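You operate a simulated robot arm through the tools that you are given. There is no shell and no other tool. Be economical: measure what you need, move in short steps, check, and stop when the job is done.

The job below is to be done with a simulated robot arm. You get a single attempt, and the scene is never put back.

TASK
Press the green magnet shut and put it in the green tray.
Fine: set the press dial to the size printed on it, so that it gets no dents; leave the slide out and the other magnets alone.
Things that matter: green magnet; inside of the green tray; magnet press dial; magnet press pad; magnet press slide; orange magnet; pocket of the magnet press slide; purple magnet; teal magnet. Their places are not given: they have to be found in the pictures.

The check looks at the end state, three seconds after you hand in, the way a careful person would. Anything else that was tipped, shoved, dropped, spilled or broken makes it a failure.

THE ROBOT
A 6-joint arm with a two-finger parallel gripper, fixed in place. Base frame: the origin is at the foot of the arm, x ahead of it, y to its left, z up; the work surface is at about z = 0. Readings come in m, degrees, newtons and seconds.
With the tool pointing down near the work surface it reaches from about 0.12 to 0.5 m from the base axis. Its first joint turns from -72.0 to 72.0 degrees. Payload 0.65 kg.
The TCP is the grasp point between the finger pads, 0.025 m short of the fingertips. In the tool frame z runs along the fingers and y along their closing line. Largest opening 0.076 m; finger width 0.018, thickness 0.01; the body of the gripper, 0.036 by 0.078 m, starts 0.045 m behind the TCP.
Orientation is told as [roll, pitch, yaw] about the base's x, y, z axes, in that order, counted from this pose: with the fingers straight down and closing along the base's y, the tool's x points along the base's -x, its y along +y and its z along -z.

THE INTERFACE
- The arm moves only by the tool step_arm. Its arguments are lists of equal length, an entry for each row: "delta_pos": the shift along the base's x, y, z in m, a list of three; "angular": the turn, a rotation vector about the base's x, y, z in degrees, a list of three. In form: {"delta_pos": [[x, y, z], ...], "angular": [[rx, ry, rz], ...]}. A call has 1 to 8 rows; each row is the pose to reach, as a shift and turn from the pose commanded when the call began. "gripper" is the gripper command, from -1 (shut) to 1 (fully open), values between in proportion, set as the call begins (left out, the last holds). Rows are played at 5 a second. More than 0.05 m and 8.6 degrees between two rows, or a gripper value outside its range, and nothing of the call is played. A pose out of reach is approached as far as the arm can. The call stops where the force on the tool passes 70 N (or 10 N more than at its start, if that is more) or the arm is blocked; 0.2 s more then pass. Each finger travels about 0.108 m/s and halts on what it meets, pressing with about 26 N; the grip force reading is that of the motor and also rises with nothing between the fingers. The clock runs only during rows and for 0.2 s after the last one: add rows that repeat a pose to give the fingers time. The reply holds the time, the measured pose of the TCP, the force on the tool along the base axes, the opening and the grip force, in the units named above and with some noise, with the torque about the TCP (base axes, N m) and any sound that the robot's microphone picked up.
- Cameras (640 x 400 px; columns grow to the right, rows downward): "scene" is fixed at [0.0597, 0.2726, 0.4116]; the picture's right is [-0.76, -0.65, 0.00], its down [-0.33, 0.38, -0.86] and it looks along [0.56, -0.65, -0.51] (base axes); focal length 214 px, centre (320, 200). "wrist" rides on the gripper at [0.058, 0.011, -0.081] in the tool frame; the picture's right is [-0.18, 0.98, 0.00], its down [-0.75, -0.14, -0.64] and it looks along [-0.63, -0.12, 0.77] (tool axes); focal length 243 px, centre (320, 200).
- camera(camera): a new picture of that camera. No time passes.
- locate(camera, pixels): there is no depth. For up to 12 entries [column, row, z] of the newest picture of that camera ("zoom" is the newest enlarged one), the place [x, y] in the base frame at which the ray of that pixel passes the height z, good to about 0.003 m. No time passes.
- zoom(camera, box): a new picture of the part [left, top, right, bottom] of that camera's present view, enlarged. No time passes.
- hand_in(): hands the job in; it is judged then, once.

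Keep the steps short. Do not move on a guess: measure, check each grasp and each placing, and mend mistakes. In all there are 80 turns and 38 pictures (those below and enlarged ones count). Leave the gripper open and the arm clear of the work at the hand-in unless told otherwise, and finish with a single line.

The tools are called after "Call:" by a JSON object that holds its "method" and its "body". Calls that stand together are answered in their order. step_arm: Moves the arm, as the interface text tells. Its arguments: {"type":"object","properties":{"delta_pos":{"type":"array"},"angular":{"type":"array"},"gripper":{"type":"number"}},"required":["delta_pos","angular"]} The other tools are called the same way: camera (camera) takes a picture; locate (camera, pixels) gives the place at which the rays of pixels pass given heights; zoom (camera, box) takes an enlarged picture of a part of a camera's view; hand_in () hands the job in.

At the start:

```text
clock: 0.0
ee_pos: [0.232, -0.0541, 0.3883]
tool_rot: [0.0, 0.0, -0.1]
force: [-0.5, 0.3, -0.5]
ft_torque: [0.01, -0.03, 0.02]
gripper_width: 0.0761
grip_force: 0.1
```

scene: 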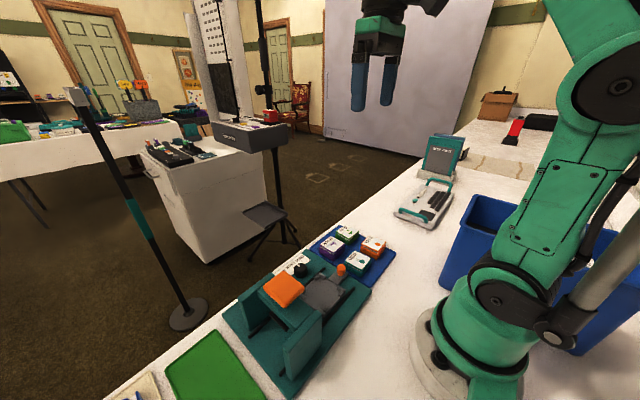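
wrist: 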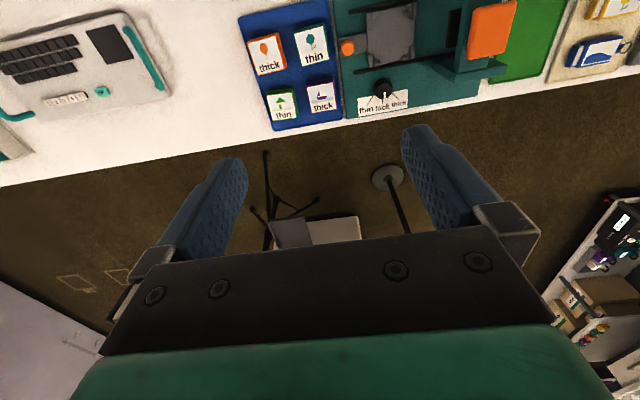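

I see the press, the blue tray with four magnets, and the green tray. I'll zoom in on the press from both cameras.

Call:
{"method": "zoom", "body": {"camera": "wrist", "box": [230, 0, 550, 140]}}

Call:
{"method": "zoom", "body": {"camera": "scene", "box": [160, 210, 420, 400]}}

```text
2.00 times, centred on (390, 70) of wrist
```

zoom: 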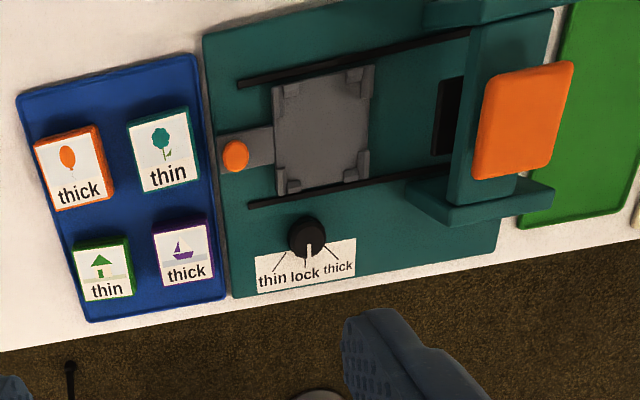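

```text
2.11 times, centred on (290, 305) of scene
```

zoom: 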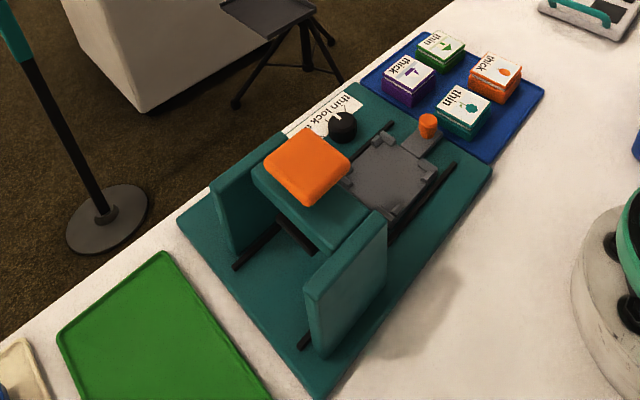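

The green magnet reads "thin", and the dial points to "lock". Next I measure places with both cameras.

Call:
{"method": "locate", "body": {"camera": "wrist", "pixels": [[281, 102, 0.02], [281, 102, 0.03], [383, 88, 0.02], [383, 88, 0.04], [347.5, 47.5, 0.02], [347.5, 47.5, 0.04], [367.5, 12.5, 0.02], [416, 2.5, 0.02], [417.5, 60, 0.02], [370, 67.5, 0.02], [491, 30, 0.08], [491, 30, 0.12]]}}

Call:
{"method": "locate", "body": {"camera": "zoom", "pixels": [[442, 46, 0.02], [442, 46, 0.03], [342, 120, 0.02], [342, 120, 0.04], [429, 122, 0.02], [429, 122, 0.04], [397, 175, 0.02], [308, 162, 0.08], [308, 162, 0.12], [165, 252, 0.0], [58, 335, 0.0], [270, 398, 0.0]]}}

```text
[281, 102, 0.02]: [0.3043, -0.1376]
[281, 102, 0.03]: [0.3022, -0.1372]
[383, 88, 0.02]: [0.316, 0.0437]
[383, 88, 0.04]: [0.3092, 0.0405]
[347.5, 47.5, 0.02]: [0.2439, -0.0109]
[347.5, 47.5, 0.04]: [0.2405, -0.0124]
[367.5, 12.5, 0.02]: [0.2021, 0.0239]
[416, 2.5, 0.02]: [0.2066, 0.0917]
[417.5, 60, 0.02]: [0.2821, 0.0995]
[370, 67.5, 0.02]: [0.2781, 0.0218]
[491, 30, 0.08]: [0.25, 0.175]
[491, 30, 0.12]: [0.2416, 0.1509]
```

```text
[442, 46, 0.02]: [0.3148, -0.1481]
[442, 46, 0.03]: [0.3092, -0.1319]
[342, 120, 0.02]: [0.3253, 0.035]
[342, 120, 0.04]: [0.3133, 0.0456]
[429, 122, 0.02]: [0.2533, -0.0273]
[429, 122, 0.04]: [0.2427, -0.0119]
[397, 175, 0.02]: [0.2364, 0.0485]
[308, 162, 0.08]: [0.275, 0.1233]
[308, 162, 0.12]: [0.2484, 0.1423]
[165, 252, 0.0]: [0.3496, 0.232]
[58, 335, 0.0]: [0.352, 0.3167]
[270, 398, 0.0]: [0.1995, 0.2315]
```

Top of the pad is near z 0.128 at (0.241, 0.146). I want a closer, steeper wrist view for precise measurements, so I'm tilting the tool 24° and lowering it over the area.

Call:
{"method": "step_arm", "body": {"delta_pos": [[-0.006, 0.02, -0.034], [-0.012, 0.04, -0.068], [-0.018, 0.06, -0.102], [-0.024, 0.08, -0.136], [-0.03, 0.09, -0.165], [-0.03, 0.09, -0.165]], "angular": [[0, 5, 0], [0, 10, 0], [0, 15, 0], [0, 20, 0], [0, 24, 0], [0, 24, 0]]}}

Call:
{"method": "camera", "body": {"camera": "wrist"}}

```text
clock: 1.4
ee_pos: [0.2024, 0.0371, 0.2218]
tool_rot: [0.1, 24.1, 0.0]
force: [0.0, -0.2, -0.2]
ft_torque: [0.02, -0.01, -0.02]
gripper_width: 0.0762
grip_force: 0.0
```

```text
33 pictures are left
```

wrist: 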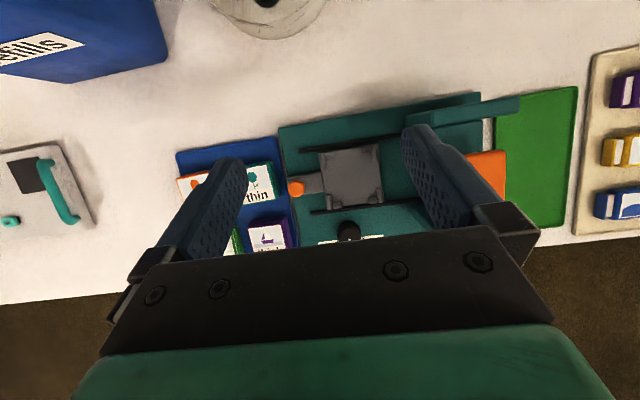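

The fingers hide part of the view, but the pocket and rails are visible between them. I'll zoom in there.

Call:
{"method": "zoom", "body": {"camera": "wrist", "box": [260, 120, 440, 235]}}

```text
3.48 times, centred on (350, 178) of wrist
```

zoom: 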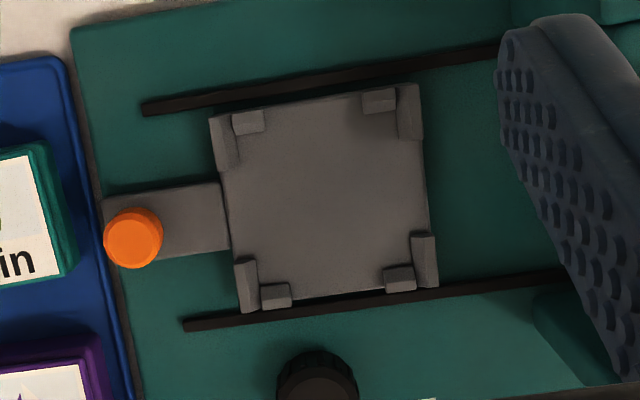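

Call:
{"method": "locate", "body": {"camera": "zoom", "pixels": [[210, 118, 0.02], [420, 85, 0.02], [437, 287, 0.02], [245, 312, 0.02], [133, 235, 0.03], [150, 108, 0.012], [490, 52, 0.012], [190, 324, 0.012], [550, 277, 0.012], [318, 378, 0.03], [75, 28, 0.01], [140, 398, 0.01]]}}

Call:
{"method": "zoom", "body": {"camera": "scene", "box": [270, 210, 410, 300]}}

```text
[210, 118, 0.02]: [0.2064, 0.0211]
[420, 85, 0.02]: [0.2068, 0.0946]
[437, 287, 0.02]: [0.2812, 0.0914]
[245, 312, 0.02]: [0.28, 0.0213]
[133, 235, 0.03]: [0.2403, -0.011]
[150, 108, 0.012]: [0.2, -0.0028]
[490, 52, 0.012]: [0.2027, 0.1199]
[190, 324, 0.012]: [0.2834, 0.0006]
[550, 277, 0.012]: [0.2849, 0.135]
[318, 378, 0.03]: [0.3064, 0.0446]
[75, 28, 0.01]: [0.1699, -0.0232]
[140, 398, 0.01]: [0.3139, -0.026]
```

```text
4.44 times, centred on (340, 255) of scene
```

zoom: 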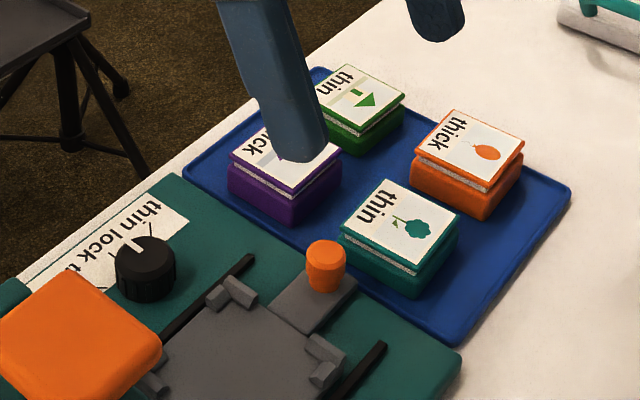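

The press is square to the base axes: slide centre (0.2436, 0.057), pad (0.241, 0.146), slide knob (0.241, -0.011), dial about (0.307, 0.044). Next I set the tool upright for a close look at the dial marks.

Call:
{"method": "step_arm", "body": {"delta_pos": [[0.004, 0.005, 0], [0.008, 0.01, 0], [0.013, 0.015, -0.01], [0.018, 0.018, -0.02], [0.018, 0.018, -0.02]], "angular": [[0, -6, 0], [0, -12, 0], [0, -18, 0], [0, -24.1, 0], [0, -24.1, 0]]}}

Call:
{"method": "camera", "body": {"camera": "wrist"}}

```text
clock: 2.6
ee_pos: [0.2207, 0.0529, 0.203]
tool_rot: [0.0, -0.2, 0.1]
force: [0.4, 0.1, 0.3]
ft_torque: [0.02, -0.01, 0.0]
gripper_width: 0.0758
grip_force: 0.0
```

```text
30 pictures are left
```

wrist: 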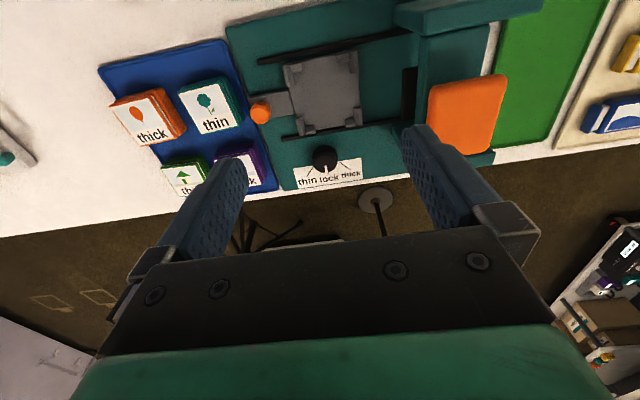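

Call:
{"method": "zoom", "body": {"camera": "wrist", "box": [270, 130, 390, 205]}}

```text
5.33 times, centred on (330, 168) of wrist
```

zoom: 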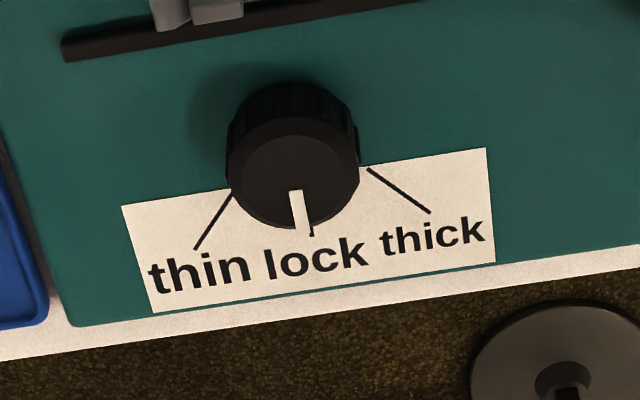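

Call:
{"method": "locate", "body": {"camera": "zoom", "pixels": [[232, 195, 0.01], [195, 250, 0.01], [368, 170, 0.01], [430, 213, 0.01], [312, 235, 0.01], [294, 180, 0.03], [229, 175, 0.03], [359, 165, 0.03], [296, 190, 0.03], [304, 232, 0.03]]}}

Call:
{"method": "zoom", "body": {"camera": "scene", "box": [270, 220, 370, 300]}}

```text
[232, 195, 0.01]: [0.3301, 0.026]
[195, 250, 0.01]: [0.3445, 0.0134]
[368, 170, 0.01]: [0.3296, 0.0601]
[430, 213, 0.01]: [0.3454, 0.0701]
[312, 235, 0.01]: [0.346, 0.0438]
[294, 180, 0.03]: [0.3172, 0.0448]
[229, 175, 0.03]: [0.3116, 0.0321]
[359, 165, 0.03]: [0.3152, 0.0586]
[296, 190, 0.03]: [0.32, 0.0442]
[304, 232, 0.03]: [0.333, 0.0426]
```

```text
5.00 times, centred on (320, 260) of scene
```

zoom: 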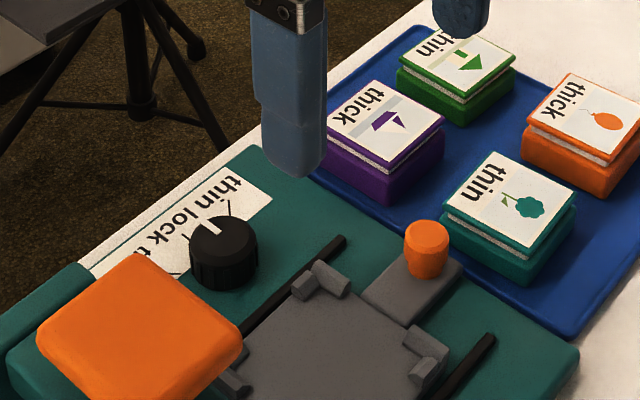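

Call:
{"method": "locate", "body": {"camera": "zoom", "pixels": [[223, 240, 0.03], [223, 240, 0.04], [427, 230, 0.04], [427, 230, 0.05], [455, 62, 0.03], [455, 62, 0.04], [510, 195, 0.04], [510, 195, 0.03], [386, 123, 0.04], [386, 123, 0.03]]}}

Call:
{"method": "locate", "body": {"camera": "wrist", "pixels": [[325, 156, 0.03], [325, 156, 0.04], [261, 114, 0.04], [261, 114, 0.05], [186, 178, 0.03], [186, 178, 0.04], [211, 106, 0.03], [211, 106, 0.04]]}}

```text
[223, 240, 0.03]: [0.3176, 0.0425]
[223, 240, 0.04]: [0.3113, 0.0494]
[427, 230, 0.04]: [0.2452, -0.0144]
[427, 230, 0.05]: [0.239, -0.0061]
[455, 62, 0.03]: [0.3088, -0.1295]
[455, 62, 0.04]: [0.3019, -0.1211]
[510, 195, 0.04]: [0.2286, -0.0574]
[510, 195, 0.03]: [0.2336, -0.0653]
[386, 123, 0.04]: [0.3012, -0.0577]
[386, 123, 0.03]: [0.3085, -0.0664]
```

```text
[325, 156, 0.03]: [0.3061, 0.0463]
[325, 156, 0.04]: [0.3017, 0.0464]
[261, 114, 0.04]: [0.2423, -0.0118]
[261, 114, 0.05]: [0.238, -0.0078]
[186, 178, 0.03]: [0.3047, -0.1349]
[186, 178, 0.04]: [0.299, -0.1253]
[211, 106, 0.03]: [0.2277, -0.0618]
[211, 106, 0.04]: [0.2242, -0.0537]
```

Dial centre is about (0.312, 0.044), top z about 0.032; "thin" lies about 40° clockwise (seen from above). Before lowering, I check how near the pad's side wall comes (scene zoom pixel 90,265).

Call:
{"method": "locate", "body": {"camera": "zoom", "pixels": [[90, 266, 0.06], [90, 266, 0.08], [90, 266, 0.1], [90, 266, 0.12], [72, 264, 0.08], [72, 264, 0.1]]}}

Call:
{"method": "step_arm", "body": {"delta_pos": [[0.03, -0.003, -0.01], [0.06, -0.006, -0.03], [0.091, -0.009, -0.06], [0.091, -0.009, -0.09], [0.091, -0.009, -0.09]], "angular": [[0, 0, 0], [0, 0, 0], [0, 0, 0], [0, 0, 0], [0, 0, 0]], "gripper": 0.3}}

Call:
{"method": "camera", "body": {"camera": "scene"}}

```text
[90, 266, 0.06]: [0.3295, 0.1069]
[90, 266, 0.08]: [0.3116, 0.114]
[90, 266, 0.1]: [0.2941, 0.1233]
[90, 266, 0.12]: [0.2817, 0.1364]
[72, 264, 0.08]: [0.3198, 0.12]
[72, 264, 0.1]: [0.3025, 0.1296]
```

```text
clock: 3.8
ee_pos: [0.3124, 0.0431, 0.1135]
tool_rot: [-0.1, -0.1, 0.0]
force: [0.7, 0.1, 0.1]
ft_torque: [-0.02, -0.01, 0.0]
gripper_width: 0.0494
grip_force: 0.1
```

```text
27 pictures are left
```

scene: 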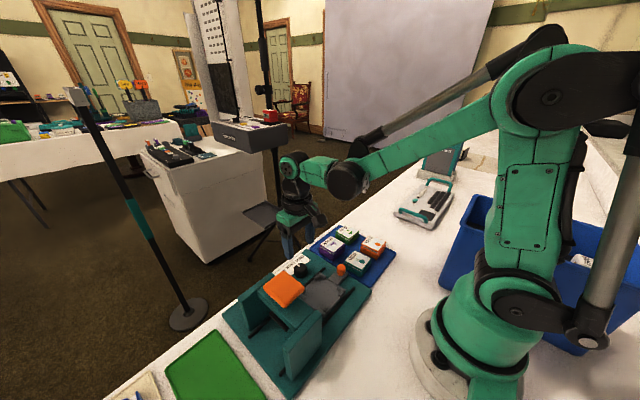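

The wall starts at y ≥ 0.107, so it is clear. The gripper is centred above the dial; I lower around it and stop just above its plate.

Call:
{"method": "step_arm", "body": {"delta_pos": [[0, 0.001, -0.03], [0, 0.001, -0.055], [0, 0.001, -0.065], [0, 0.001, -0.071], [0, 0.001, -0.071]], "angular": [[0, 0, 0], [0, 0, 0], [0, 0, 0], [0, 0, 0], [0, 0, 0]]}}

Call:
{"method": "zoom", "body": {"camera": "scene", "box": [250, 210, 370, 300]}}

Call:
{"method": "camera", "body": {"camera": "wrist"}}

```text
clock: 5.0
ee_pos: [0.3137, 0.0471, 0.0424]
tool_rot: [-0.1, -0.2, 0.1]
force: [-0.1, -0.9, 0.6]
ft_torque: [0.03, -0.02, 0.0]
gripper_width: 0.0495
grip_force: 0.0
```

```text
4.44 times, centred on (310, 255) of scene
```

zoom: 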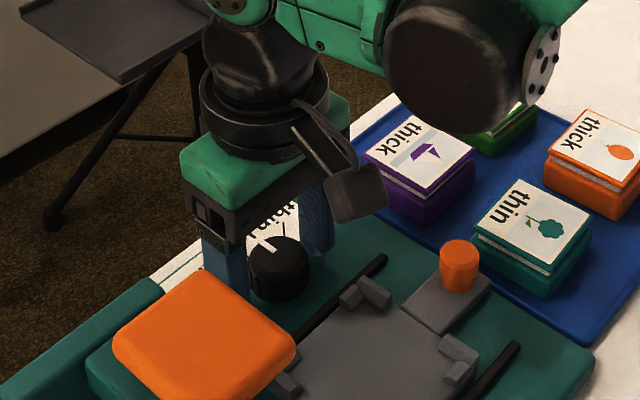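

```text
25 pictures are left
```

wrist: 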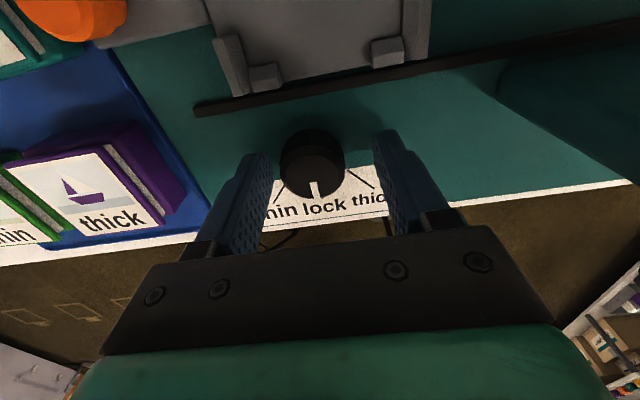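

Call:
{"method": "zoom", "body": {"camera": "wrist", "box": [240, 110, 400, 210]}}

```text
4.00 times, centred on (320, 160) of wrist
```

zoom: 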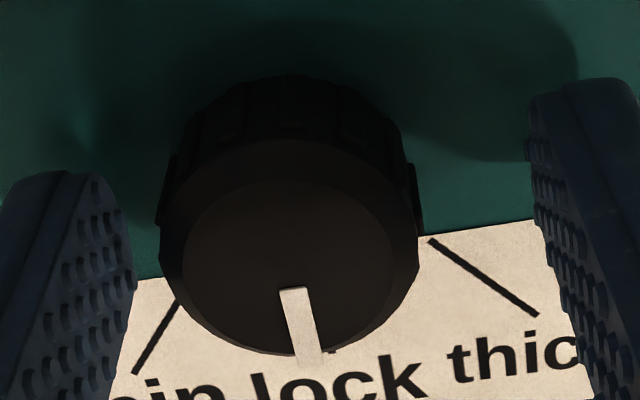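

Call:
{"method": "locate", "body": {"camera": "zoom", "pixels": [[290, 265, 0.032], [290, 265, 0.036], [160, 250, 0.032], [420, 240, 0.032], [178, 303, 0.01], [135, 372, 0.01], [430, 240, 0.01], [537, 315, 0.01]]}}

```text
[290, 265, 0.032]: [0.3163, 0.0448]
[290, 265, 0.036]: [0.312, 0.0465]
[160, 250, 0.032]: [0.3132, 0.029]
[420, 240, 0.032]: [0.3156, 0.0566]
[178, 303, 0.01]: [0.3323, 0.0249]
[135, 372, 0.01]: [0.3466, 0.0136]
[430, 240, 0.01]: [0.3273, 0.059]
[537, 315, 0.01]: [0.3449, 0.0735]
```

Dial centre about (0.314, 0.044): the fingers are well placed. I'll shift 2 mm in -y and close.

Call:
{"method": "step_arm", "body": {"delta_pos": [[0, -0.002, 0], [0, -0.002, 0], [0, -0.002, 0]], "angular": [[0, 0, 0], [0, 0, 0], [0, 0, 0]], "gripper": -1}}

```text
clock: 5.8
ee_pos: [0.3123, 0.0422, 0.041]
tool_rot: [-0.3, -0.2, 0.0]
force: [7.3, -31.2, -4.2]
ft_torque: [-0.46, 0.05, -0.08]
gripper_width: 0.0291
grip_force: 43.5
```

Grip on the dial is 29 mm wide, but there's a side force of -31 N. I'll relax by shifting slightly along -y and see.

Call:
{"method": "step_arm", "body": {"delta_pos": [[0, -0.001, 0], [0, -0.001, 0]], "angular": [[0, 0, 0], [0, 0, 0]]}}

```text
clock: 6.4
ee_pos: [0.3119, 0.0417, 0.0423]
tool_rot: [-0.2, -0.2, 0.1]
force: [15.9, -19.7, -33.8]
ft_torque: [-0.37, -0.35, -0.05]
gripper_width: 0.0291
grip_force: 43.5
```

Call:
{"method": "step_arm", "body": {"delta_pos": [[0.001, -0.0015, 0], [0.001, -0.0015, 0]], "angular": [[0, 0, 0], [0, 0, 0]], "gripper": 0.0}}

Call:
{"method": "step_arm", "body": {"delta_pos": [[0, 0, 0], [0, 0, 0]], "angular": [[0, 0, 0], [0, 0, 0]], "gripper": -1}}

```text
clock: 7.0
ee_pos: [0.3118, 0.0421, 0.0423]
tool_rot: [0.0, -0.1, 0.0]
force: [-0.6, 0.9, -0.1]
ft_torque: [0.03, -0.04, 0.0]
gripper_width: 0.038
grip_force: 0.1
```

```text
clock: 7.6
ee_pos: [0.3134, 0.0411, 0.0426]
tool_rot: [0.1, -0.1, 0.2]
force: [-0.8, 16.0, 1.0]
ft_torque: [0.38, 0.06, 0.04]
gripper_width: 0.0291
grip_force: 43.1
```

Forces are now nearly balanced. I turn the dial clockwise 41° toward "thin".

Call:
{"method": "step_arm", "body": {"delta_pos": [[0, 0.001, 0], [0, 0.001, 0], [0, 0.001, 0], [0, 0.001, 0], [0, 0.001, 0], [0, 0.001, 0], [0, 0.001, 0], [0, 0.001, 0]], "angular": [[0, 0, -5], [0, 0, -11], [0, 0, -17], [0, 0, -23], [0, 0, -29], [0, 0, -35], [0, 0, -41], [0, 0, -41]]}}

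Call:
{"method": "zoom", "body": {"camera": "wrist", "box": [220, 90, 420, 215]}}

```text
clock: 9.4
ee_pos: [0.3141, 0.044, 0.0426]
tool_rot: [0.6, -0.1, -41.0]
force: [25.6, 41.3, 33.7]
ft_torque: [0.85, -1.2, 0.16]
gripper_width: 0.0294
grip_force: 42.9
```

```text
3.20 times, centred on (320, 152) of wrist
```

zoom: 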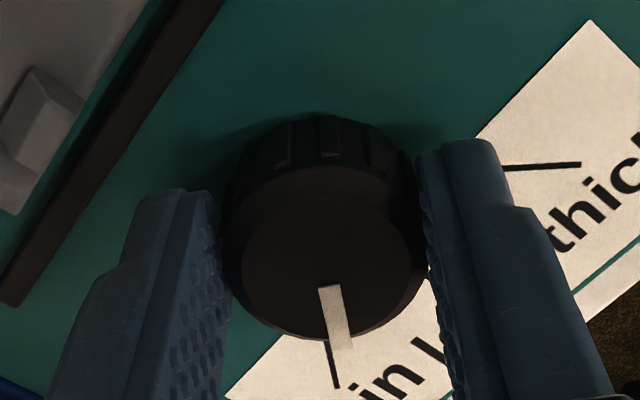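

The pointer seems to line up with the "thin" line. I release, lift and check.

Call:
{"method": "step_arm", "body": {"delta_pos": [[0, 0, 0], [0, 0, 0], [0, 0, 0.03], [0, 0, 0.07], [-0.02, 0, 0.11], [-0.05, 0, 0.13], [-0.05, 0, 0.13]], "angular": [[0, 0, 0], [0, 0, 0], [0, 0, 0], [0, 0, 8], [0, 0, 16], [0, 0, 24], [0, 0, 24]], "gripper": 0.2}}

Call:
{"method": "zoom", "body": {"camera": "wrist", "box": [220, 90, 420, 215]}}

```text
clock: 11.0
ee_pos: [0.2632, 0.039, 0.1724]
tool_rot: [0.0, -0.1, -16.9]
force: [0.0, 0.4, 0.1]
ft_torque: [-0.01, 0.03, -0.03]
gripper_width: 0.0457
grip_force: 0.1
```

```text
3.20 times, centred on (320, 152) of wrist
```

zoom: 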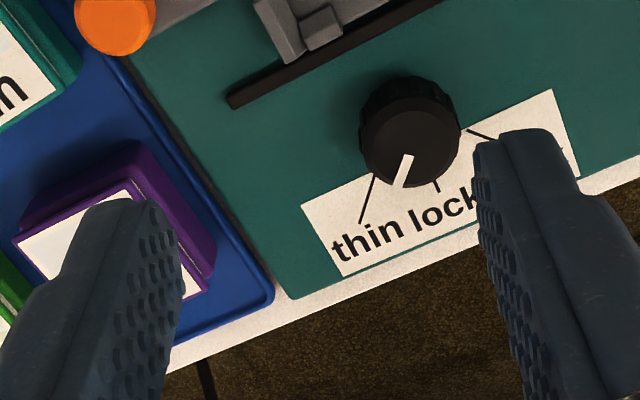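

Call:
{"method": "locate", "body": {"camera": "zoom", "pixels": [[408, 156, 0.032], [398, 187, 0.032], [375, 173, 0.01], [360, 222, 0.01], [410, 145, 0.032], [468, 131, 0.01], [490, 138, 0.01]]}}

Call:
{"method": "zoom", "body": {"camera": "scene", "box": [270, 235, 330, 285]}}

```text
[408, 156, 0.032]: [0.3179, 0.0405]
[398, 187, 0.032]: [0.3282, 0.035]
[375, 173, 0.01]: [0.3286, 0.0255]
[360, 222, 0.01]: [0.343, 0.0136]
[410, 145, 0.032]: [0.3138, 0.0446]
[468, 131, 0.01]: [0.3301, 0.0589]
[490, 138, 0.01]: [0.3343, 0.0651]
```

```text
8.00 times, centred on (300, 260) of scene
```

zoom: 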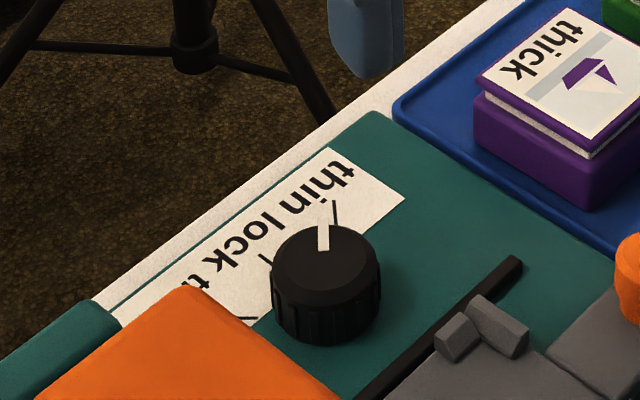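

Call:
{"method": "locate", "body": {"camera": "zoom", "pixels": [[324, 250, 0.032], [322, 216, 0.032], [331, 222, 0.01], [338, 201, 0.01], [262, 255, 0.01], [268, 262, 0.01], [325, 264, 0.032]]}}

```text
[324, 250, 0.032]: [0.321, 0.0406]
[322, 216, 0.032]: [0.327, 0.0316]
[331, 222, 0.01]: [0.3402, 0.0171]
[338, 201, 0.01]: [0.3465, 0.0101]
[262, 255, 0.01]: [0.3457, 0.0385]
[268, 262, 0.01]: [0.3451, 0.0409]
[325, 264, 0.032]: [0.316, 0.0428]
```

Relative to the tool, the dial turned a full 41°, so it's at "thin". Next I go over to the green magnet and look closely.

Call:
{"method": "step_arm", "body": {"delta_pos": [[-0.01, -0.03, 0.01], [-0.02, -0.07, 0.01], [-0.03, -0.11, 0.01], [-0.04, -0.14, 0.01], [-0.04, -0.16, 0.01], [-0.04, -0.16, 0.01]], "angular": [[0, 0, 6], [0, 0, 12], [0, 0, 17], [0, 0, 17], [0, 0, 17], [0, 0, 17]], "gripper": 1}}

Call:
{"method": "zoom", "body": {"camera": "wrist", "box": [200, 50, 440, 200]}}

```text
clock: 12.4
ee_pos: [0.2223, -0.1173, 0.1838]
tool_rot: [0.0, -0.1, 0.1]
force: [0.0, -0.4, 0.8]
ft_torque: [0.01, 0.02, 0.01]
gripper_width: 0.0759
grip_force: 0.2
```

```text
2.67 times, centred on (320, 125) of wrist
```

zoom: 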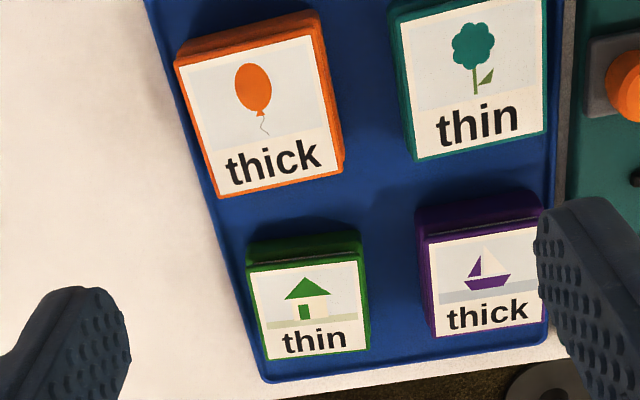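

Call:
{"method": "locate", "body": {"camera": "zoom", "pixels": [[246, 270, 0.033], [357, 260, 0.033], [370, 349, 0.033], [264, 361, 0.033], [427, 242, 0.033], [435, 338, 0.033], [180, 68, 0.033], [308, 33, 0.033], [342, 178, 0.033], [218, 197, 0.033], [262, 380, 0.0]]}}

Call:
{"method": "zoom", "body": {"camera": "scene", "box": [300, 215, 400, 280]}}

```text
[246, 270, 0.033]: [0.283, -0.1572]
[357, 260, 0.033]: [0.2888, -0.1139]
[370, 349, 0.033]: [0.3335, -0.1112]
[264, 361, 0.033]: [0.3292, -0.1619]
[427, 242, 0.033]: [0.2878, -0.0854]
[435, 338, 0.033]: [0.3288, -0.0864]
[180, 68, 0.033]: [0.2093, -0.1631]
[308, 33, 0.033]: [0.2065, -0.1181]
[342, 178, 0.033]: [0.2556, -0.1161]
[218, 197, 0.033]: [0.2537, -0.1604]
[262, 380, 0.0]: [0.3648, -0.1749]
```

```text
6.15 times, centred on (350, 248) of scene
```

zoom: 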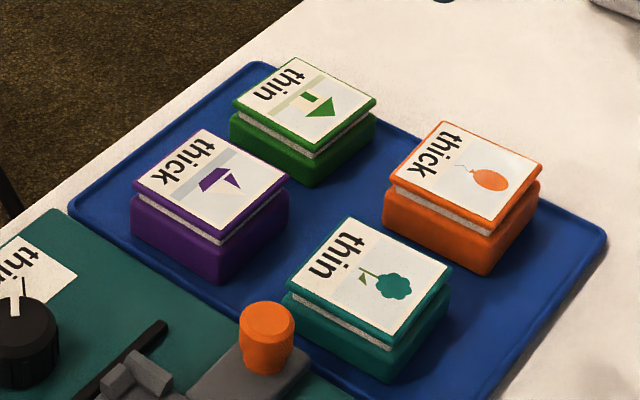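

Call:
{"method": "locate", "body": {"camera": "zoom", "pixels": [[285, 57, 0.033], [377, 97, 0.033], [313, 157, 0.033], [232, 102, 0.033], [375, 130, 0.004], [313, 187, 0.004], [231, 140, 0.004], [313, 187, 0.008]]}}

```text
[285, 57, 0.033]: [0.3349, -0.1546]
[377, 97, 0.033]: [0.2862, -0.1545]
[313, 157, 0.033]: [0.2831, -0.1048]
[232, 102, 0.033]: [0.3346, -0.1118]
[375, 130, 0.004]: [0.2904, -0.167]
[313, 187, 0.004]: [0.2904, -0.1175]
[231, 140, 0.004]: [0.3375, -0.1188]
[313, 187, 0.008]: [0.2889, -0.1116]
```

Green magnet centre about (0.310, -0.135), 47 mm wide, almost square to the axes. I move above it with ~64 mm opening, then check.

Call:
{"method": "step_arm", "body": {"delta_pos": [[0.03, -0.006, -0.02], [0.06, -0.012, -0.05], [0.088, -0.0175, -0.08], [0.088, -0.0175, -0.105], [0.088, -0.0175, -0.105]], "angular": [[0, 0, 0], [0, 0, 0], [0, 0, -2], [0, 0, -2], [0, 0, -2]], "gripper": 0.66}}

Call:
{"method": "camera", "body": {"camera": "wrist"}}

```text
clock: 13.6
ee_pos: [0.3127, -0.1357, 0.0751]
tool_rot: [0.0, 0.0, -2.0]
force: [-0.4, -0.4, -0.8]
ft_torque: [-0.03, -0.03, 0.04]
gripper_width: 0.0631
grip_force: 0.2
```

```text
18 pictures are left
```

wrist: 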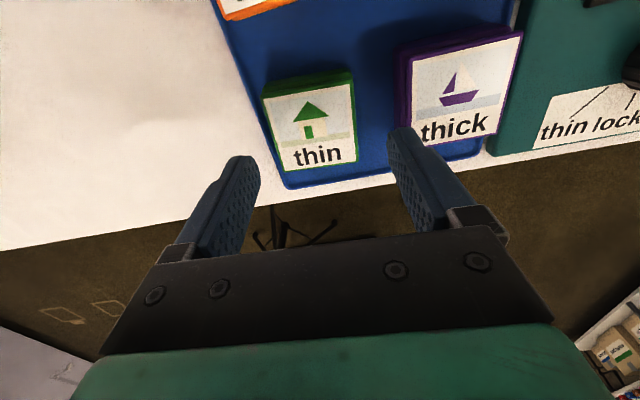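

Call:
{"method": "locate", "body": {"camera": "wrist", "pixels": [[262, 97, 0.033], [352, 81, 0.033], [357, 161, 0.033], [282, 171, 0.033], [408, 54, 0.033], [411, 133, 0.033]]}}

```text
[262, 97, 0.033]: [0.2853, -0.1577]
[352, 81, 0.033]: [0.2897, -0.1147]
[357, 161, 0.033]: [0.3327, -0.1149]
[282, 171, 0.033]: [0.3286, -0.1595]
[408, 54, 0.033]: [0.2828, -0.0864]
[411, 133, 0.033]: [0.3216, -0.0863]
```

Magnet centre refined to (0.309, -0.137). I lower straight down so the tips end ~8 mm above the table, then close.

Call:
{"method": "step_arm", "body": {"delta_pos": [[-0.003, -0.001, -0.015], [-0.003, -0.001, -0.03], [-0.003, -0.001, -0.041], [-0.003, -0.001, -0.041]], "angular": [[0, 0, -1], [0, 0, -1], [0, 0, -1], [0, 0, -1]]}}

Call:
{"method": "step_arm", "body": {"delta_pos": [[0, 0, 0], [0, 0, 0]], "angular": [[0, 0, 0], [0, 0, 0]], "gripper": -1}}

```text
clock: 14.6
ee_pos: [0.3083, -0.1372, 0.0348]
tool_rot: [0.0, -0.1, -3.1]
force: [1.0, 0.5, 0.8]
ft_torque: [0.02, -0.01, 0.0]
gripper_width: 0.0629
grip_force: 0.1
```

```text
clock: 15.2
ee_pos: [0.3089, -0.136, 0.0339]
tool_rot: [0.0, 0.0, -3.0]
force: [0.3, 0.1, 0.7]
ft_torque: [0.0, 0.01, 0.0]
gripper_width: 0.049
grip_force: 25.6
```

Held at 49 mm. Lift straight up, then carry at height to over the pocket.

Call:
{"method": "step_arm", "body": {"delta_pos": [[0, 0, 0.03], [0, 0, 0.06], [0, 0, 0.1], [-0.01, 0.04, 0.12], [-0.03, 0.085, 0.12], [-0.045, 0.125, 0.12], [-0.0655, 0.165, 0.11], [-0.0655, 0.165, 0.11]], "angular": [[0, 0, 0], [0, 0, 0], [0, 0, 0], [0, 0, 1], [0, 0, 2], [0, 0, 3], [0, 0, 3], [0, 0, 3]]}}

Call:
{"method": "camera", "body": {"camera": "wrist"}}

```text
clock: 17.0
ee_pos: [0.244, 0.033, 0.1486]
tool_rot: [0.1, 0.0, 0.1]
force: [-0.5, -0.5, -1.2]
ft_torque: [0.02, 0.02, 0.0]
gripper_width: 0.0491
grip_force: 25.9
```

```text
17 pictures are left
```

wrist: 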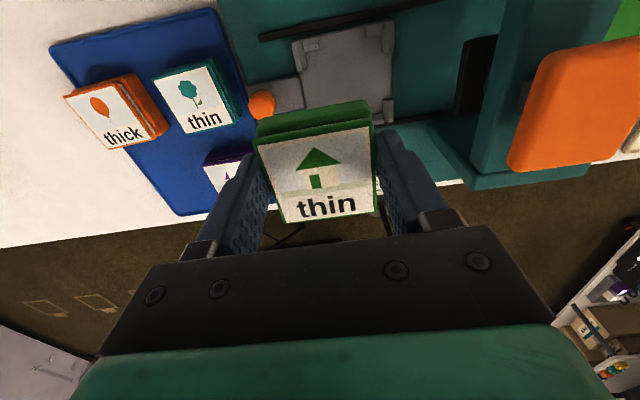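

The lid and base are both held. I zoom in on the pocket to refine where it is.

Call:
{"method": "zoom", "body": {"camera": "wrist", "box": [240, 0, 520, 175]}}

```text
2.29 times, centred on (380, 88) of wrist
```

zoom: 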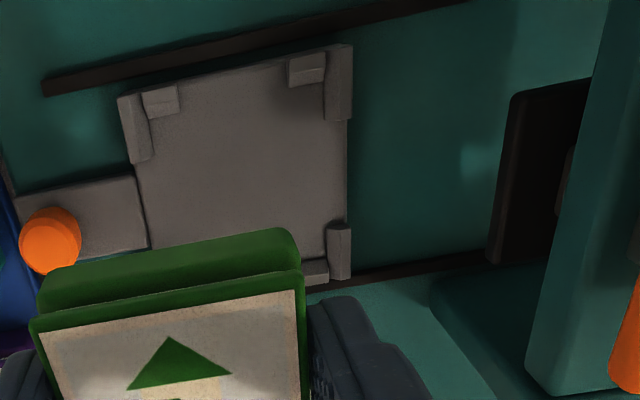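

Call:
{"method": "locate", "body": {"camera": "zoom", "pixels": [[118, 97, 0.02], [350, 45, 0.02], [350, 278, 0.015], [150, 152, 0.012], [326, 116, 0.012], [160, 118, 0.012], [305, 84, 0.012], [315, 262, 0.012], [340, 225, 0.02], [525, 375, 0.1], [48, 240, 0.04]]}}

```text
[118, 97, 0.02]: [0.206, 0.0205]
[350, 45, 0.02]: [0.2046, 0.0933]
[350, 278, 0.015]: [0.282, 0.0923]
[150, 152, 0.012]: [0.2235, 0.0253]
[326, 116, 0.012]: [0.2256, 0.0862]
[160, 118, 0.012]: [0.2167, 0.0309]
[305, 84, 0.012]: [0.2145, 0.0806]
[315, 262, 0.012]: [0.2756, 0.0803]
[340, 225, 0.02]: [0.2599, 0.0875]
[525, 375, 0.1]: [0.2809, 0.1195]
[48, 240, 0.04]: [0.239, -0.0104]
```

Pocket centre about (0.2435, 0.0565), inside ~55 mm. I move over it and lower to just above the posts.

Call:
{"method": "step_arm", "body": {"delta_pos": [[0, 0.0235, -0.02], [0, 0.0235, -0.05], [0, 0.0235, -0.075], [0, 0.0235, -0.075]], "angular": [[0, 0, 0], [0, 0, 0], [0, 0, 0], [0, 0, 0]]}}

Call:
{"method": "zoom", "body": {"camera": "wrist", "box": [180, 60, 460, 235]}}

Call:
{"method": "zoom", "body": {"camera": "scene", "box": [270, 230, 370, 310]}}

```text
clock: 18.0
ee_pos: [0.2446, 0.0542, 0.0708]
tool_rot: [0.1, -0.1, 0.0]
force: [-0.1, 0.2, -0.8]
ft_torque: [-0.01, 0.0, 0.01]
gripper_width: 0.049
grip_force: 26.2
```

```text
2.29 times, centred on (320, 148) of wrist
```

zoom: 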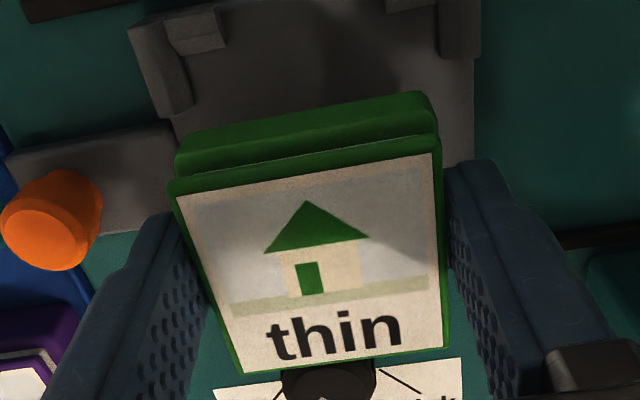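

```text
5.00 times, centred on (320, 270) of scene
```

zoom: 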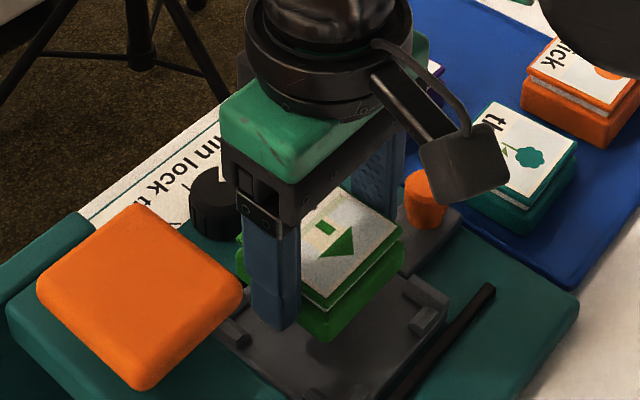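

Call:
{"method": "locate", "body": {"camera": "wrist", "pixels": [[254.5, 143.5, 0.075], [369, 121, 0.075], [372, 212, 0.075], [286, 223, 0.075]]}}

Call:
{"method": "locate", "body": {"camera": "zoom", "pixels": [[235, 240, 0.041], [325, 343, 0.041], [402, 258, 0.041], [408, 242, 0.07], [445, 300, 0.02], [245, 340, 0.02]]}}

```text
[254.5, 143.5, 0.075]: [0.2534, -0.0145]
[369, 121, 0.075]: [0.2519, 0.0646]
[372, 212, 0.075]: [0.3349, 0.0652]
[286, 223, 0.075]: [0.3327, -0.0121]
```

```text
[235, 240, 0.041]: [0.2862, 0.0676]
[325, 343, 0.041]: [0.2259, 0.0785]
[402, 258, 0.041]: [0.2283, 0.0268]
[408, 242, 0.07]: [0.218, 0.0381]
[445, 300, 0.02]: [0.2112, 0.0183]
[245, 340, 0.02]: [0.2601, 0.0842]
```

Scene measures suggest the magnet is ~1.5 mm off in x and y. I correct and lower in small steps, watching for contact.

Call:
{"method": "step_arm", "body": {"delta_pos": [[-0.0015, 0.0015, -0.01], [-0.0015, 0.0015, -0.017], [-0.0015, 0.0015, -0.021], [-0.0015, 0.0015, -0.021]], "angular": [[0, 0, 0], [0, 0, 0], [0, 0, 0], [0, 0, 0]]}}

```text
clock: 19.0
ee_pos: [0.2406, 0.0546, 0.0516]
tool_rot: [-0.1, -0.2, -0.1]
force: [1.0, -0.4, 9.7]
ft_torque: [-0.09, -0.09, 0.0]
gripper_width: 0.0492
grip_force: 26.5
```

Contact of ~10 N at z 0.0516. I check whether it's the pocket floor or a post.

Call:
{"method": "zoom", "body": {"camera": "wrist", "box": [180, 60, 460, 235]}}

Call:
{"method": "zoom", "body": {"camera": "scene", "box": [285, 250, 365, 310]}}

```text
2.29 times, centred on (320, 148) of wrist
```

zoom: 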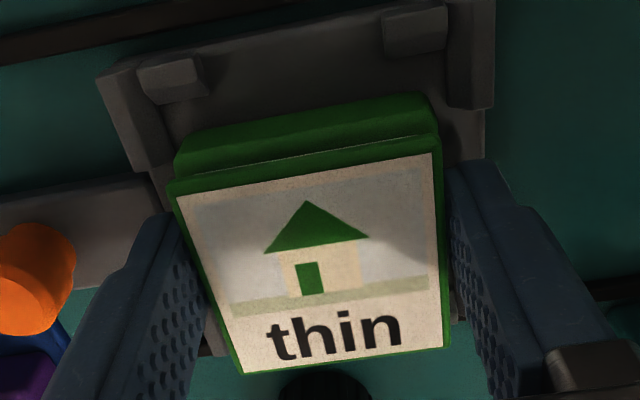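

```text
6.67 times, centred on (325, 280) of scene
```

zoom: 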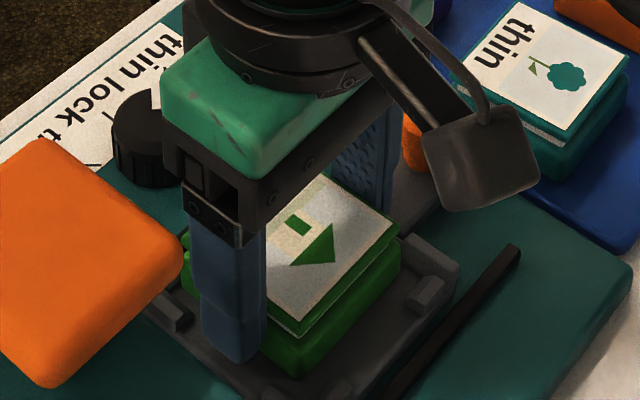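

The magnet seems too far to +x (a wide gap to the -x posts). I measure it.

Call:
{"method": "locate", "body": {"camera": "zoom", "pixels": [[298, 379, 0.018], [398, 283, 0.018], [405, 235, 0.022], [458, 265, 0.022], [420, 312, 0.014], [404, 303, 0.014]]}}

Call:
{"method": "step_arm", "body": {"delta_pos": [[0, 0, 0.008], [0, 0, 0.008]], "angular": [[0, 0, 0], [0, 0, 0]]}}

Call:
{"method": "zoom", "body": {"camera": "wrist", "box": [180, 60, 460, 235]}}

```text
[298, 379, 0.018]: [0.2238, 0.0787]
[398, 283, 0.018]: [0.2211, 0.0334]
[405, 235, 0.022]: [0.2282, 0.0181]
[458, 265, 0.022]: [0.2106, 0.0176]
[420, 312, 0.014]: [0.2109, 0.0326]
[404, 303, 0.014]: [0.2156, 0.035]
```

```text
clock: 19.6
ee_pos: [0.2401, 0.0539, 0.0587]
tool_rot: [0.0, 0.0, -0.1]
force: [0.7, 0.4, -0.9]
ft_torque: [0.02, 0.01, 0.0]
gripper_width: 0.049
grip_force: 25.5
```

```text
2.29 times, centred on (320, 148) of wrist
```

zoom: 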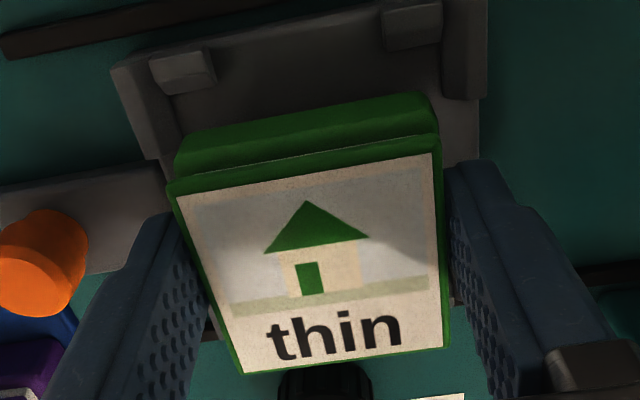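

Call:
{"method": "locate", "body": {"camera": "zoom", "pixels": [[180, 140, 0.027], [428, 93, 0.027], [165, 120, 0.014], [215, 85, 0.02], [385, 45, 0.02], [112, 68, 0.02], [487, 0, 0.02], [385, 50, 0.014], [168, 155, 0.02], [443, 95, 0.02]]}}

```text
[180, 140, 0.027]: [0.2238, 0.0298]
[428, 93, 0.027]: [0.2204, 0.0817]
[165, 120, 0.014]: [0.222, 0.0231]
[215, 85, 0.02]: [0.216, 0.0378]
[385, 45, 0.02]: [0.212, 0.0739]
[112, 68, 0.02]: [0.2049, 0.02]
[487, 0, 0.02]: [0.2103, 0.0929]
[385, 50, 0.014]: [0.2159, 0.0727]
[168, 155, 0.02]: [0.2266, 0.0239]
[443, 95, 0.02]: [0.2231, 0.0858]
```

The magnet's centre is about 3 mm too far in +x; y is fine. Shift -3 mm and lower again.

Call:
{"method": "step_arm", "body": {"delta_pos": [[-0.003, 0, 0], [-0.003, 0, -0.005], [-0.003, 0, -0.009], [-0.003, 0, -0.011], [-0.003, 0, -0.011]], "angular": [[0, 0, 0], [0, 0, 0], [0, 0, 0], [0, 0, 0], [0, 0, 0]]}}

```text
clock: 20.8
ee_pos: [0.2385, 0.0538, 0.047]
tool_rot: [0.0, -0.2, -0.1]
force: [-3.7, 0.9, 19.4]
ft_torque: [-0.01, 0.08, 0.03]
gripper_width: 0.0489
grip_force: 26.0
```

It went ~4.5 mm lower this time before contact. I check the seating by scene zoom.

Call:
{"method": "zoom", "body": {"camera": "scene", "box": [285, 250, 365, 310]}}

```text
6.67 times, centred on (325, 280) of scene
```

zoom: 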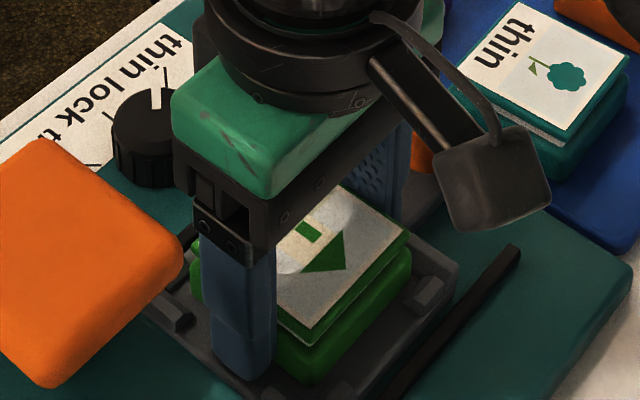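

It sits inside the posts, low on the plate. I release and lift, then check from above.

Call:
{"method": "step_arm", "body": {"delta_pos": [[0, 0, 0.001], [0, 0, 0.001], [0, 0, 0.001], [0, 0, 0.03], [0, 0, 0.07], [-0.03, -0.02, 0.1], [-0.05, -0.04, 0.12], [-0.05, -0.04, 0.12]], "angular": [[0, 0, 0], [0, 0, 0], [0, 0, 0], [0, 0, 0], [0, 0, 0], [0, 0, 0], [0, 0, 0], [0, 0, 0]], "gripper": 0.6}}

Call:
{"method": "zoom", "body": {"camera": "wrist", "box": [220, 50, 500, 225]}}

```text
clock: 22.6
ee_pos: [0.1882, 0.0155, 0.1699]
tool_rot: [0.1, -0.1, 0.2]
force: [0.5, 0.0, 0.0]
ft_torque: [0.06, -0.02, -0.04]
gripper_width: 0.061
grip_force: 0.1
```

```text
2.29 times, centred on (360, 138) of wrist
```

zoom: 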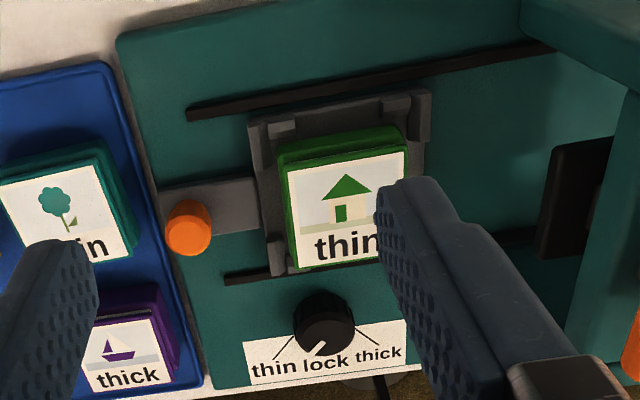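

The magnet lies flat in the pocket, and the dial points at "thin". Next I grip the slide knob at (0.241, -0.011) with fingers closing along x (yaw +90°, so the camera stays clear of the press). First I turn while high up.

Call:
{"method": "step_arm", "body": {"delta_pos": [[0.01, -0.004, 0], [0.02, -0.008, 0], [0.03, -0.012, 0], [0.04, -0.018, 0], [0.05, -0.024, 0], [0.0525, -0.0265, 0], [0.0525, -0.0265, 0], [0.0525, -0.0265, 0]], "angular": [[0, 0, 8], [0, 0, 16], [0, 0, 24], [0, 0, 32], [0, 0, 40], [0, 0, 48], [0, 0, 56], [0, 0, 64]], "gripper": 0.0}}

Call:
{"method": "step_arm", "body": {"delta_pos": [[0, 0, -0.02], [0, 0, -0.04], [0, 0, -0.06], [0, 0, -0.07], [0, 0, -0.07]], "angular": [[0, 0, 8], [0, 0, 16], [0, 0, 24], [0, 0, 26], [0, 0, 26]]}}

Call:
{"method": "camera", "body": {"camera": "wrist"}}

```text
clock: 24.4
ee_pos: [0.2391, -0.012, 0.168]
tool_rot: [0.1, -0.1, 64.2]
force: [-0.1, -0.6, 0.0]
ft_torque: [0.01, 0.04, -0.03]
gripper_width: 0.038
grip_force: 0.0
```

```text
clock: 25.6
ee_pos: [0.2397, -0.0132, 0.0984]
tool_rot: [0.0, -0.1, 90.1]
force: [-1.0, -0.5, -0.2]
ft_torque: [-0.01, 0.02, 0.03]
gripper_width: 0.0381
grip_force: 0.1
```

```text
8 pictures are left
```

wrist: 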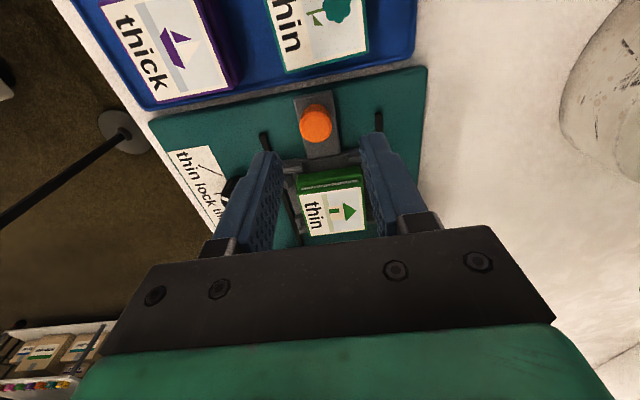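

Call:
{"method": "locate", "body": {"camera": "wrist", "pixels": [[316, 127, 0.043], [316, 127, 0.039]]}}

```text
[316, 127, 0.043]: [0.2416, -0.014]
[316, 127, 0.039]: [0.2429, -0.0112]
```

Knob centre (0.242, -0.012). I lower over it (x +2 mm) and close.

Call:
{"method": "step_arm", "body": {"delta_pos": [[0.002, 0.0005, -0.025], [0.002, 0.0005, -0.042], [0.002, 0.0005, -0.05], [0.002, 0.0005, -0.05]], "angular": [[0, 0, 0], [0, 0, 0], [0, 0, 0], [0, 0, 0]]}}

Call:
{"method": "step_arm", "body": {"delta_pos": [[0, 0, 0], [0, 0, 0]], "angular": [[0, 0, 0], [0, 0, 0]], "gripper": -1}}

```text
clock: 26.6
ee_pos: [0.2415, -0.0126, 0.0475]
tool_rot: [0.0, 0.0, 90.0]
force: [-0.5, -0.9, 0.1]
ft_torque: [-0.01, 0.0, 0.01]
gripper_width: 0.0382
grip_force: 0.2
```

```text
clock: 27.2
ee_pos: [0.2405, -0.0132, 0.0483]
tool_rot: [0.0, -0.2, 89.9]
force: [-0.4, -0.7, -13.1]
ft_torque: [0.02, -0.01, 0.01]
gripper_width: 0.0192
grip_force: 36.9
```

Knob gripped (19 mm). I push the slide in along +y.

Call:
{"method": "step_arm", "body": {"delta_pos": [[0, 0.01, 0], [0, 0.02, 0], [0, 0.03, 0], [0, 0.04, 0], [0, 0.05, 0], [0, 0.06, 0], [0, 0.07, 0], [0, 0.07, 0]], "angular": [[0, 0, 0], [0, 0, 0], [0, 0, 0], [0, 0, 0], [0, 0, 0], [0, 0, 0], [0, 0, 0], [0, 0, 0]]}}

```text
clock: 29.0
ee_pos: [0.2425, 0.0572, 0.0476]
tool_rot: [0.1, 0.0, 90.2]
force: [-22.2, 0.4, 32.8]
ft_torque: [-0.11, 0.43, -0.04]
gripper_width: 0.0192
grip_force: 37.1
```

70 mm in, with some side load. I ease off (-1 mm x, +1 mm z) and push in the remainder in small steps.

Call:
{"method": "step_arm", "body": {"delta_pos": [[-0.001, 0.004, 0.001], [-0.001, 0.008, 0.001], [-0.001, 0.012, 0.001], [-0.001, 0.016, 0.001], [-0.001, 0.019, 0.001], [-0.001, 0.019, 0.001]], "angular": [[0, 0, 0], [0, 0, 0], [0, 0, 0], [0, 0, 0], [0, 0, 0], [0, 0, 0]]}}

```text
clock: 30.4
ee_pos: [0.2423, 0.0769, 0.0492]
tool_rot: [-0.1, -0.2, 90.0]
force: [23.2, 0.9, -31.4]
ft_torque: [0.02, -0.26, -0.02]
gripper_width: 0.0192
grip_force: 37.3
```

No stop yet. I go on in 2 mm steps until it meets the stop.

Call:
{"method": "step_arm", "body": {"delta_pos": [[0.0005, 0.002, -0.0005], [0.0005, 0.004, -0.0005], [0.0005, 0.006, -0.0005], [0.0005, 0.008, -0.0005], [0.0005, 0.008, -0.0005]], "angular": [[0, 0, 0], [0, 0, 0], [0, 0, 0], [0, 0, 0], [0, 0, 0]]}}

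Call:
{"method": "zoom", "body": {"camera": "scene", "box": [220, 230, 370, 370]}}

```text
clock: 31.6
ee_pos: [0.2414, 0.0843, 0.049]
tool_rot: [-0.1, 0.3, 90.0]
force: [10.1, -31.2, -6.6]
ft_torque: [-0.62, -0.17, 0.0]
gripper_width: 0.0192
grip_force: 36.7
```

```text
2.86 times, centred on (295, 300) of scene
```

zoom: 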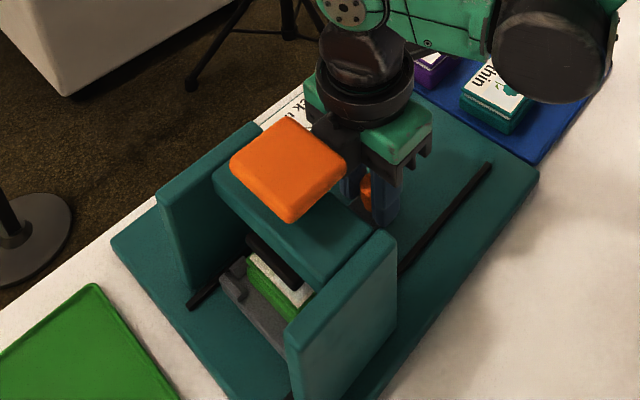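

The slide is at its stop (-31 N at tip height). I release, back off along -y, then rise.

Call:
{"method": "step_arm", "body": {"delta_pos": [[0, 0, 0], [0, 0, 0], [0, -0.02, 0], [0, -0.04, 0.01], [0, -0.05, 0.05], [0, -0.05, 0.1], [0, -0.05, 0.145], [0, -0.05, 0.15]], "angular": [[0, 0, 0], [0, 0, 0], [0, 0, 0], [0, 0, 0], [0, 0, 0], [0, 0, 0], [0, 0, 0], [0, 0, 0]], "gripper": 0.0}}

Call:
{"method": "step_arm", "body": {"delta_pos": [[0, 0.03, 0], [0, 0.06, 0], [0, 0.09, 0], [0, 0.112, 0], [0, 0.112, 0]], "angular": [[0, 0, 0], [0, 0, 0], [0, 0, 0], [0, 0, 0], [0, 0, 0]], "gripper": -1}}

Call:
{"method": "camera", "body": {"camera": "wrist"}}

```text
clock: 33.4
ee_pos: [0.2406, 0.0331, 0.1986]
tool_rot: [-0.1, -0.1, 90.1]
force: [0.2, -0.6, 0.2]
ft_torque: [0.01, 0.01, -0.01]
gripper_width: 0.038
grip_force: 0.1
```

```text
clock: 34.6
ee_pos: [0.2398, 0.1454, 0.1982]
tool_rot: [0.1, -0.1, 90.0]
force: [-0.4, -0.6, -0.1]
ft_torque: [0.01, 0.01, 0.01]
gripper_width: 0.0
grip_force: 23.3
```

```text
6 pictures are left
```

wrist: 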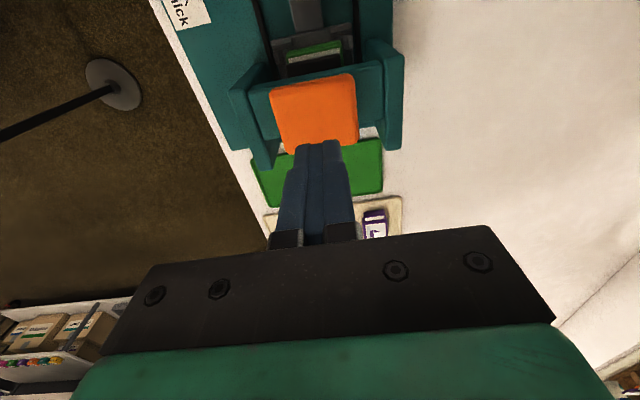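

The fingers are over the pad's centre (pad at pixel 316,116). I press down in small steps; the call stops itself at 70 N.

Call:
{"method": "step_arm", "body": {"delta_pos": [[0.001, 0, -0.02], [0.001, 0, -0.035], [0.001, 0, -0.041], [0.001, 0, -0.045], [0.001, 0, -0.049], [0.001, 0, -0.053], [0.001, 0, -0.056], [0.001, 0, -0.059]], "angular": [[0, 0, 0], [0, 0, 0], [0, 0, 0], [0, 0, 0], [0, 0, 0], [0, 0, 0], [0, 0, 0], [0, 0, 0]]}}

```text
clock: 36.4
ee_pos: [0.2422, 0.1471, 0.1383]
tool_rot: [0.0, -0.1, 90.0]
force: [1.7, 1.4, 2.9]
ft_torque: [-0.02, -0.06, 0.04]
gripper_width: 0.0
grip_force: 22.9
```

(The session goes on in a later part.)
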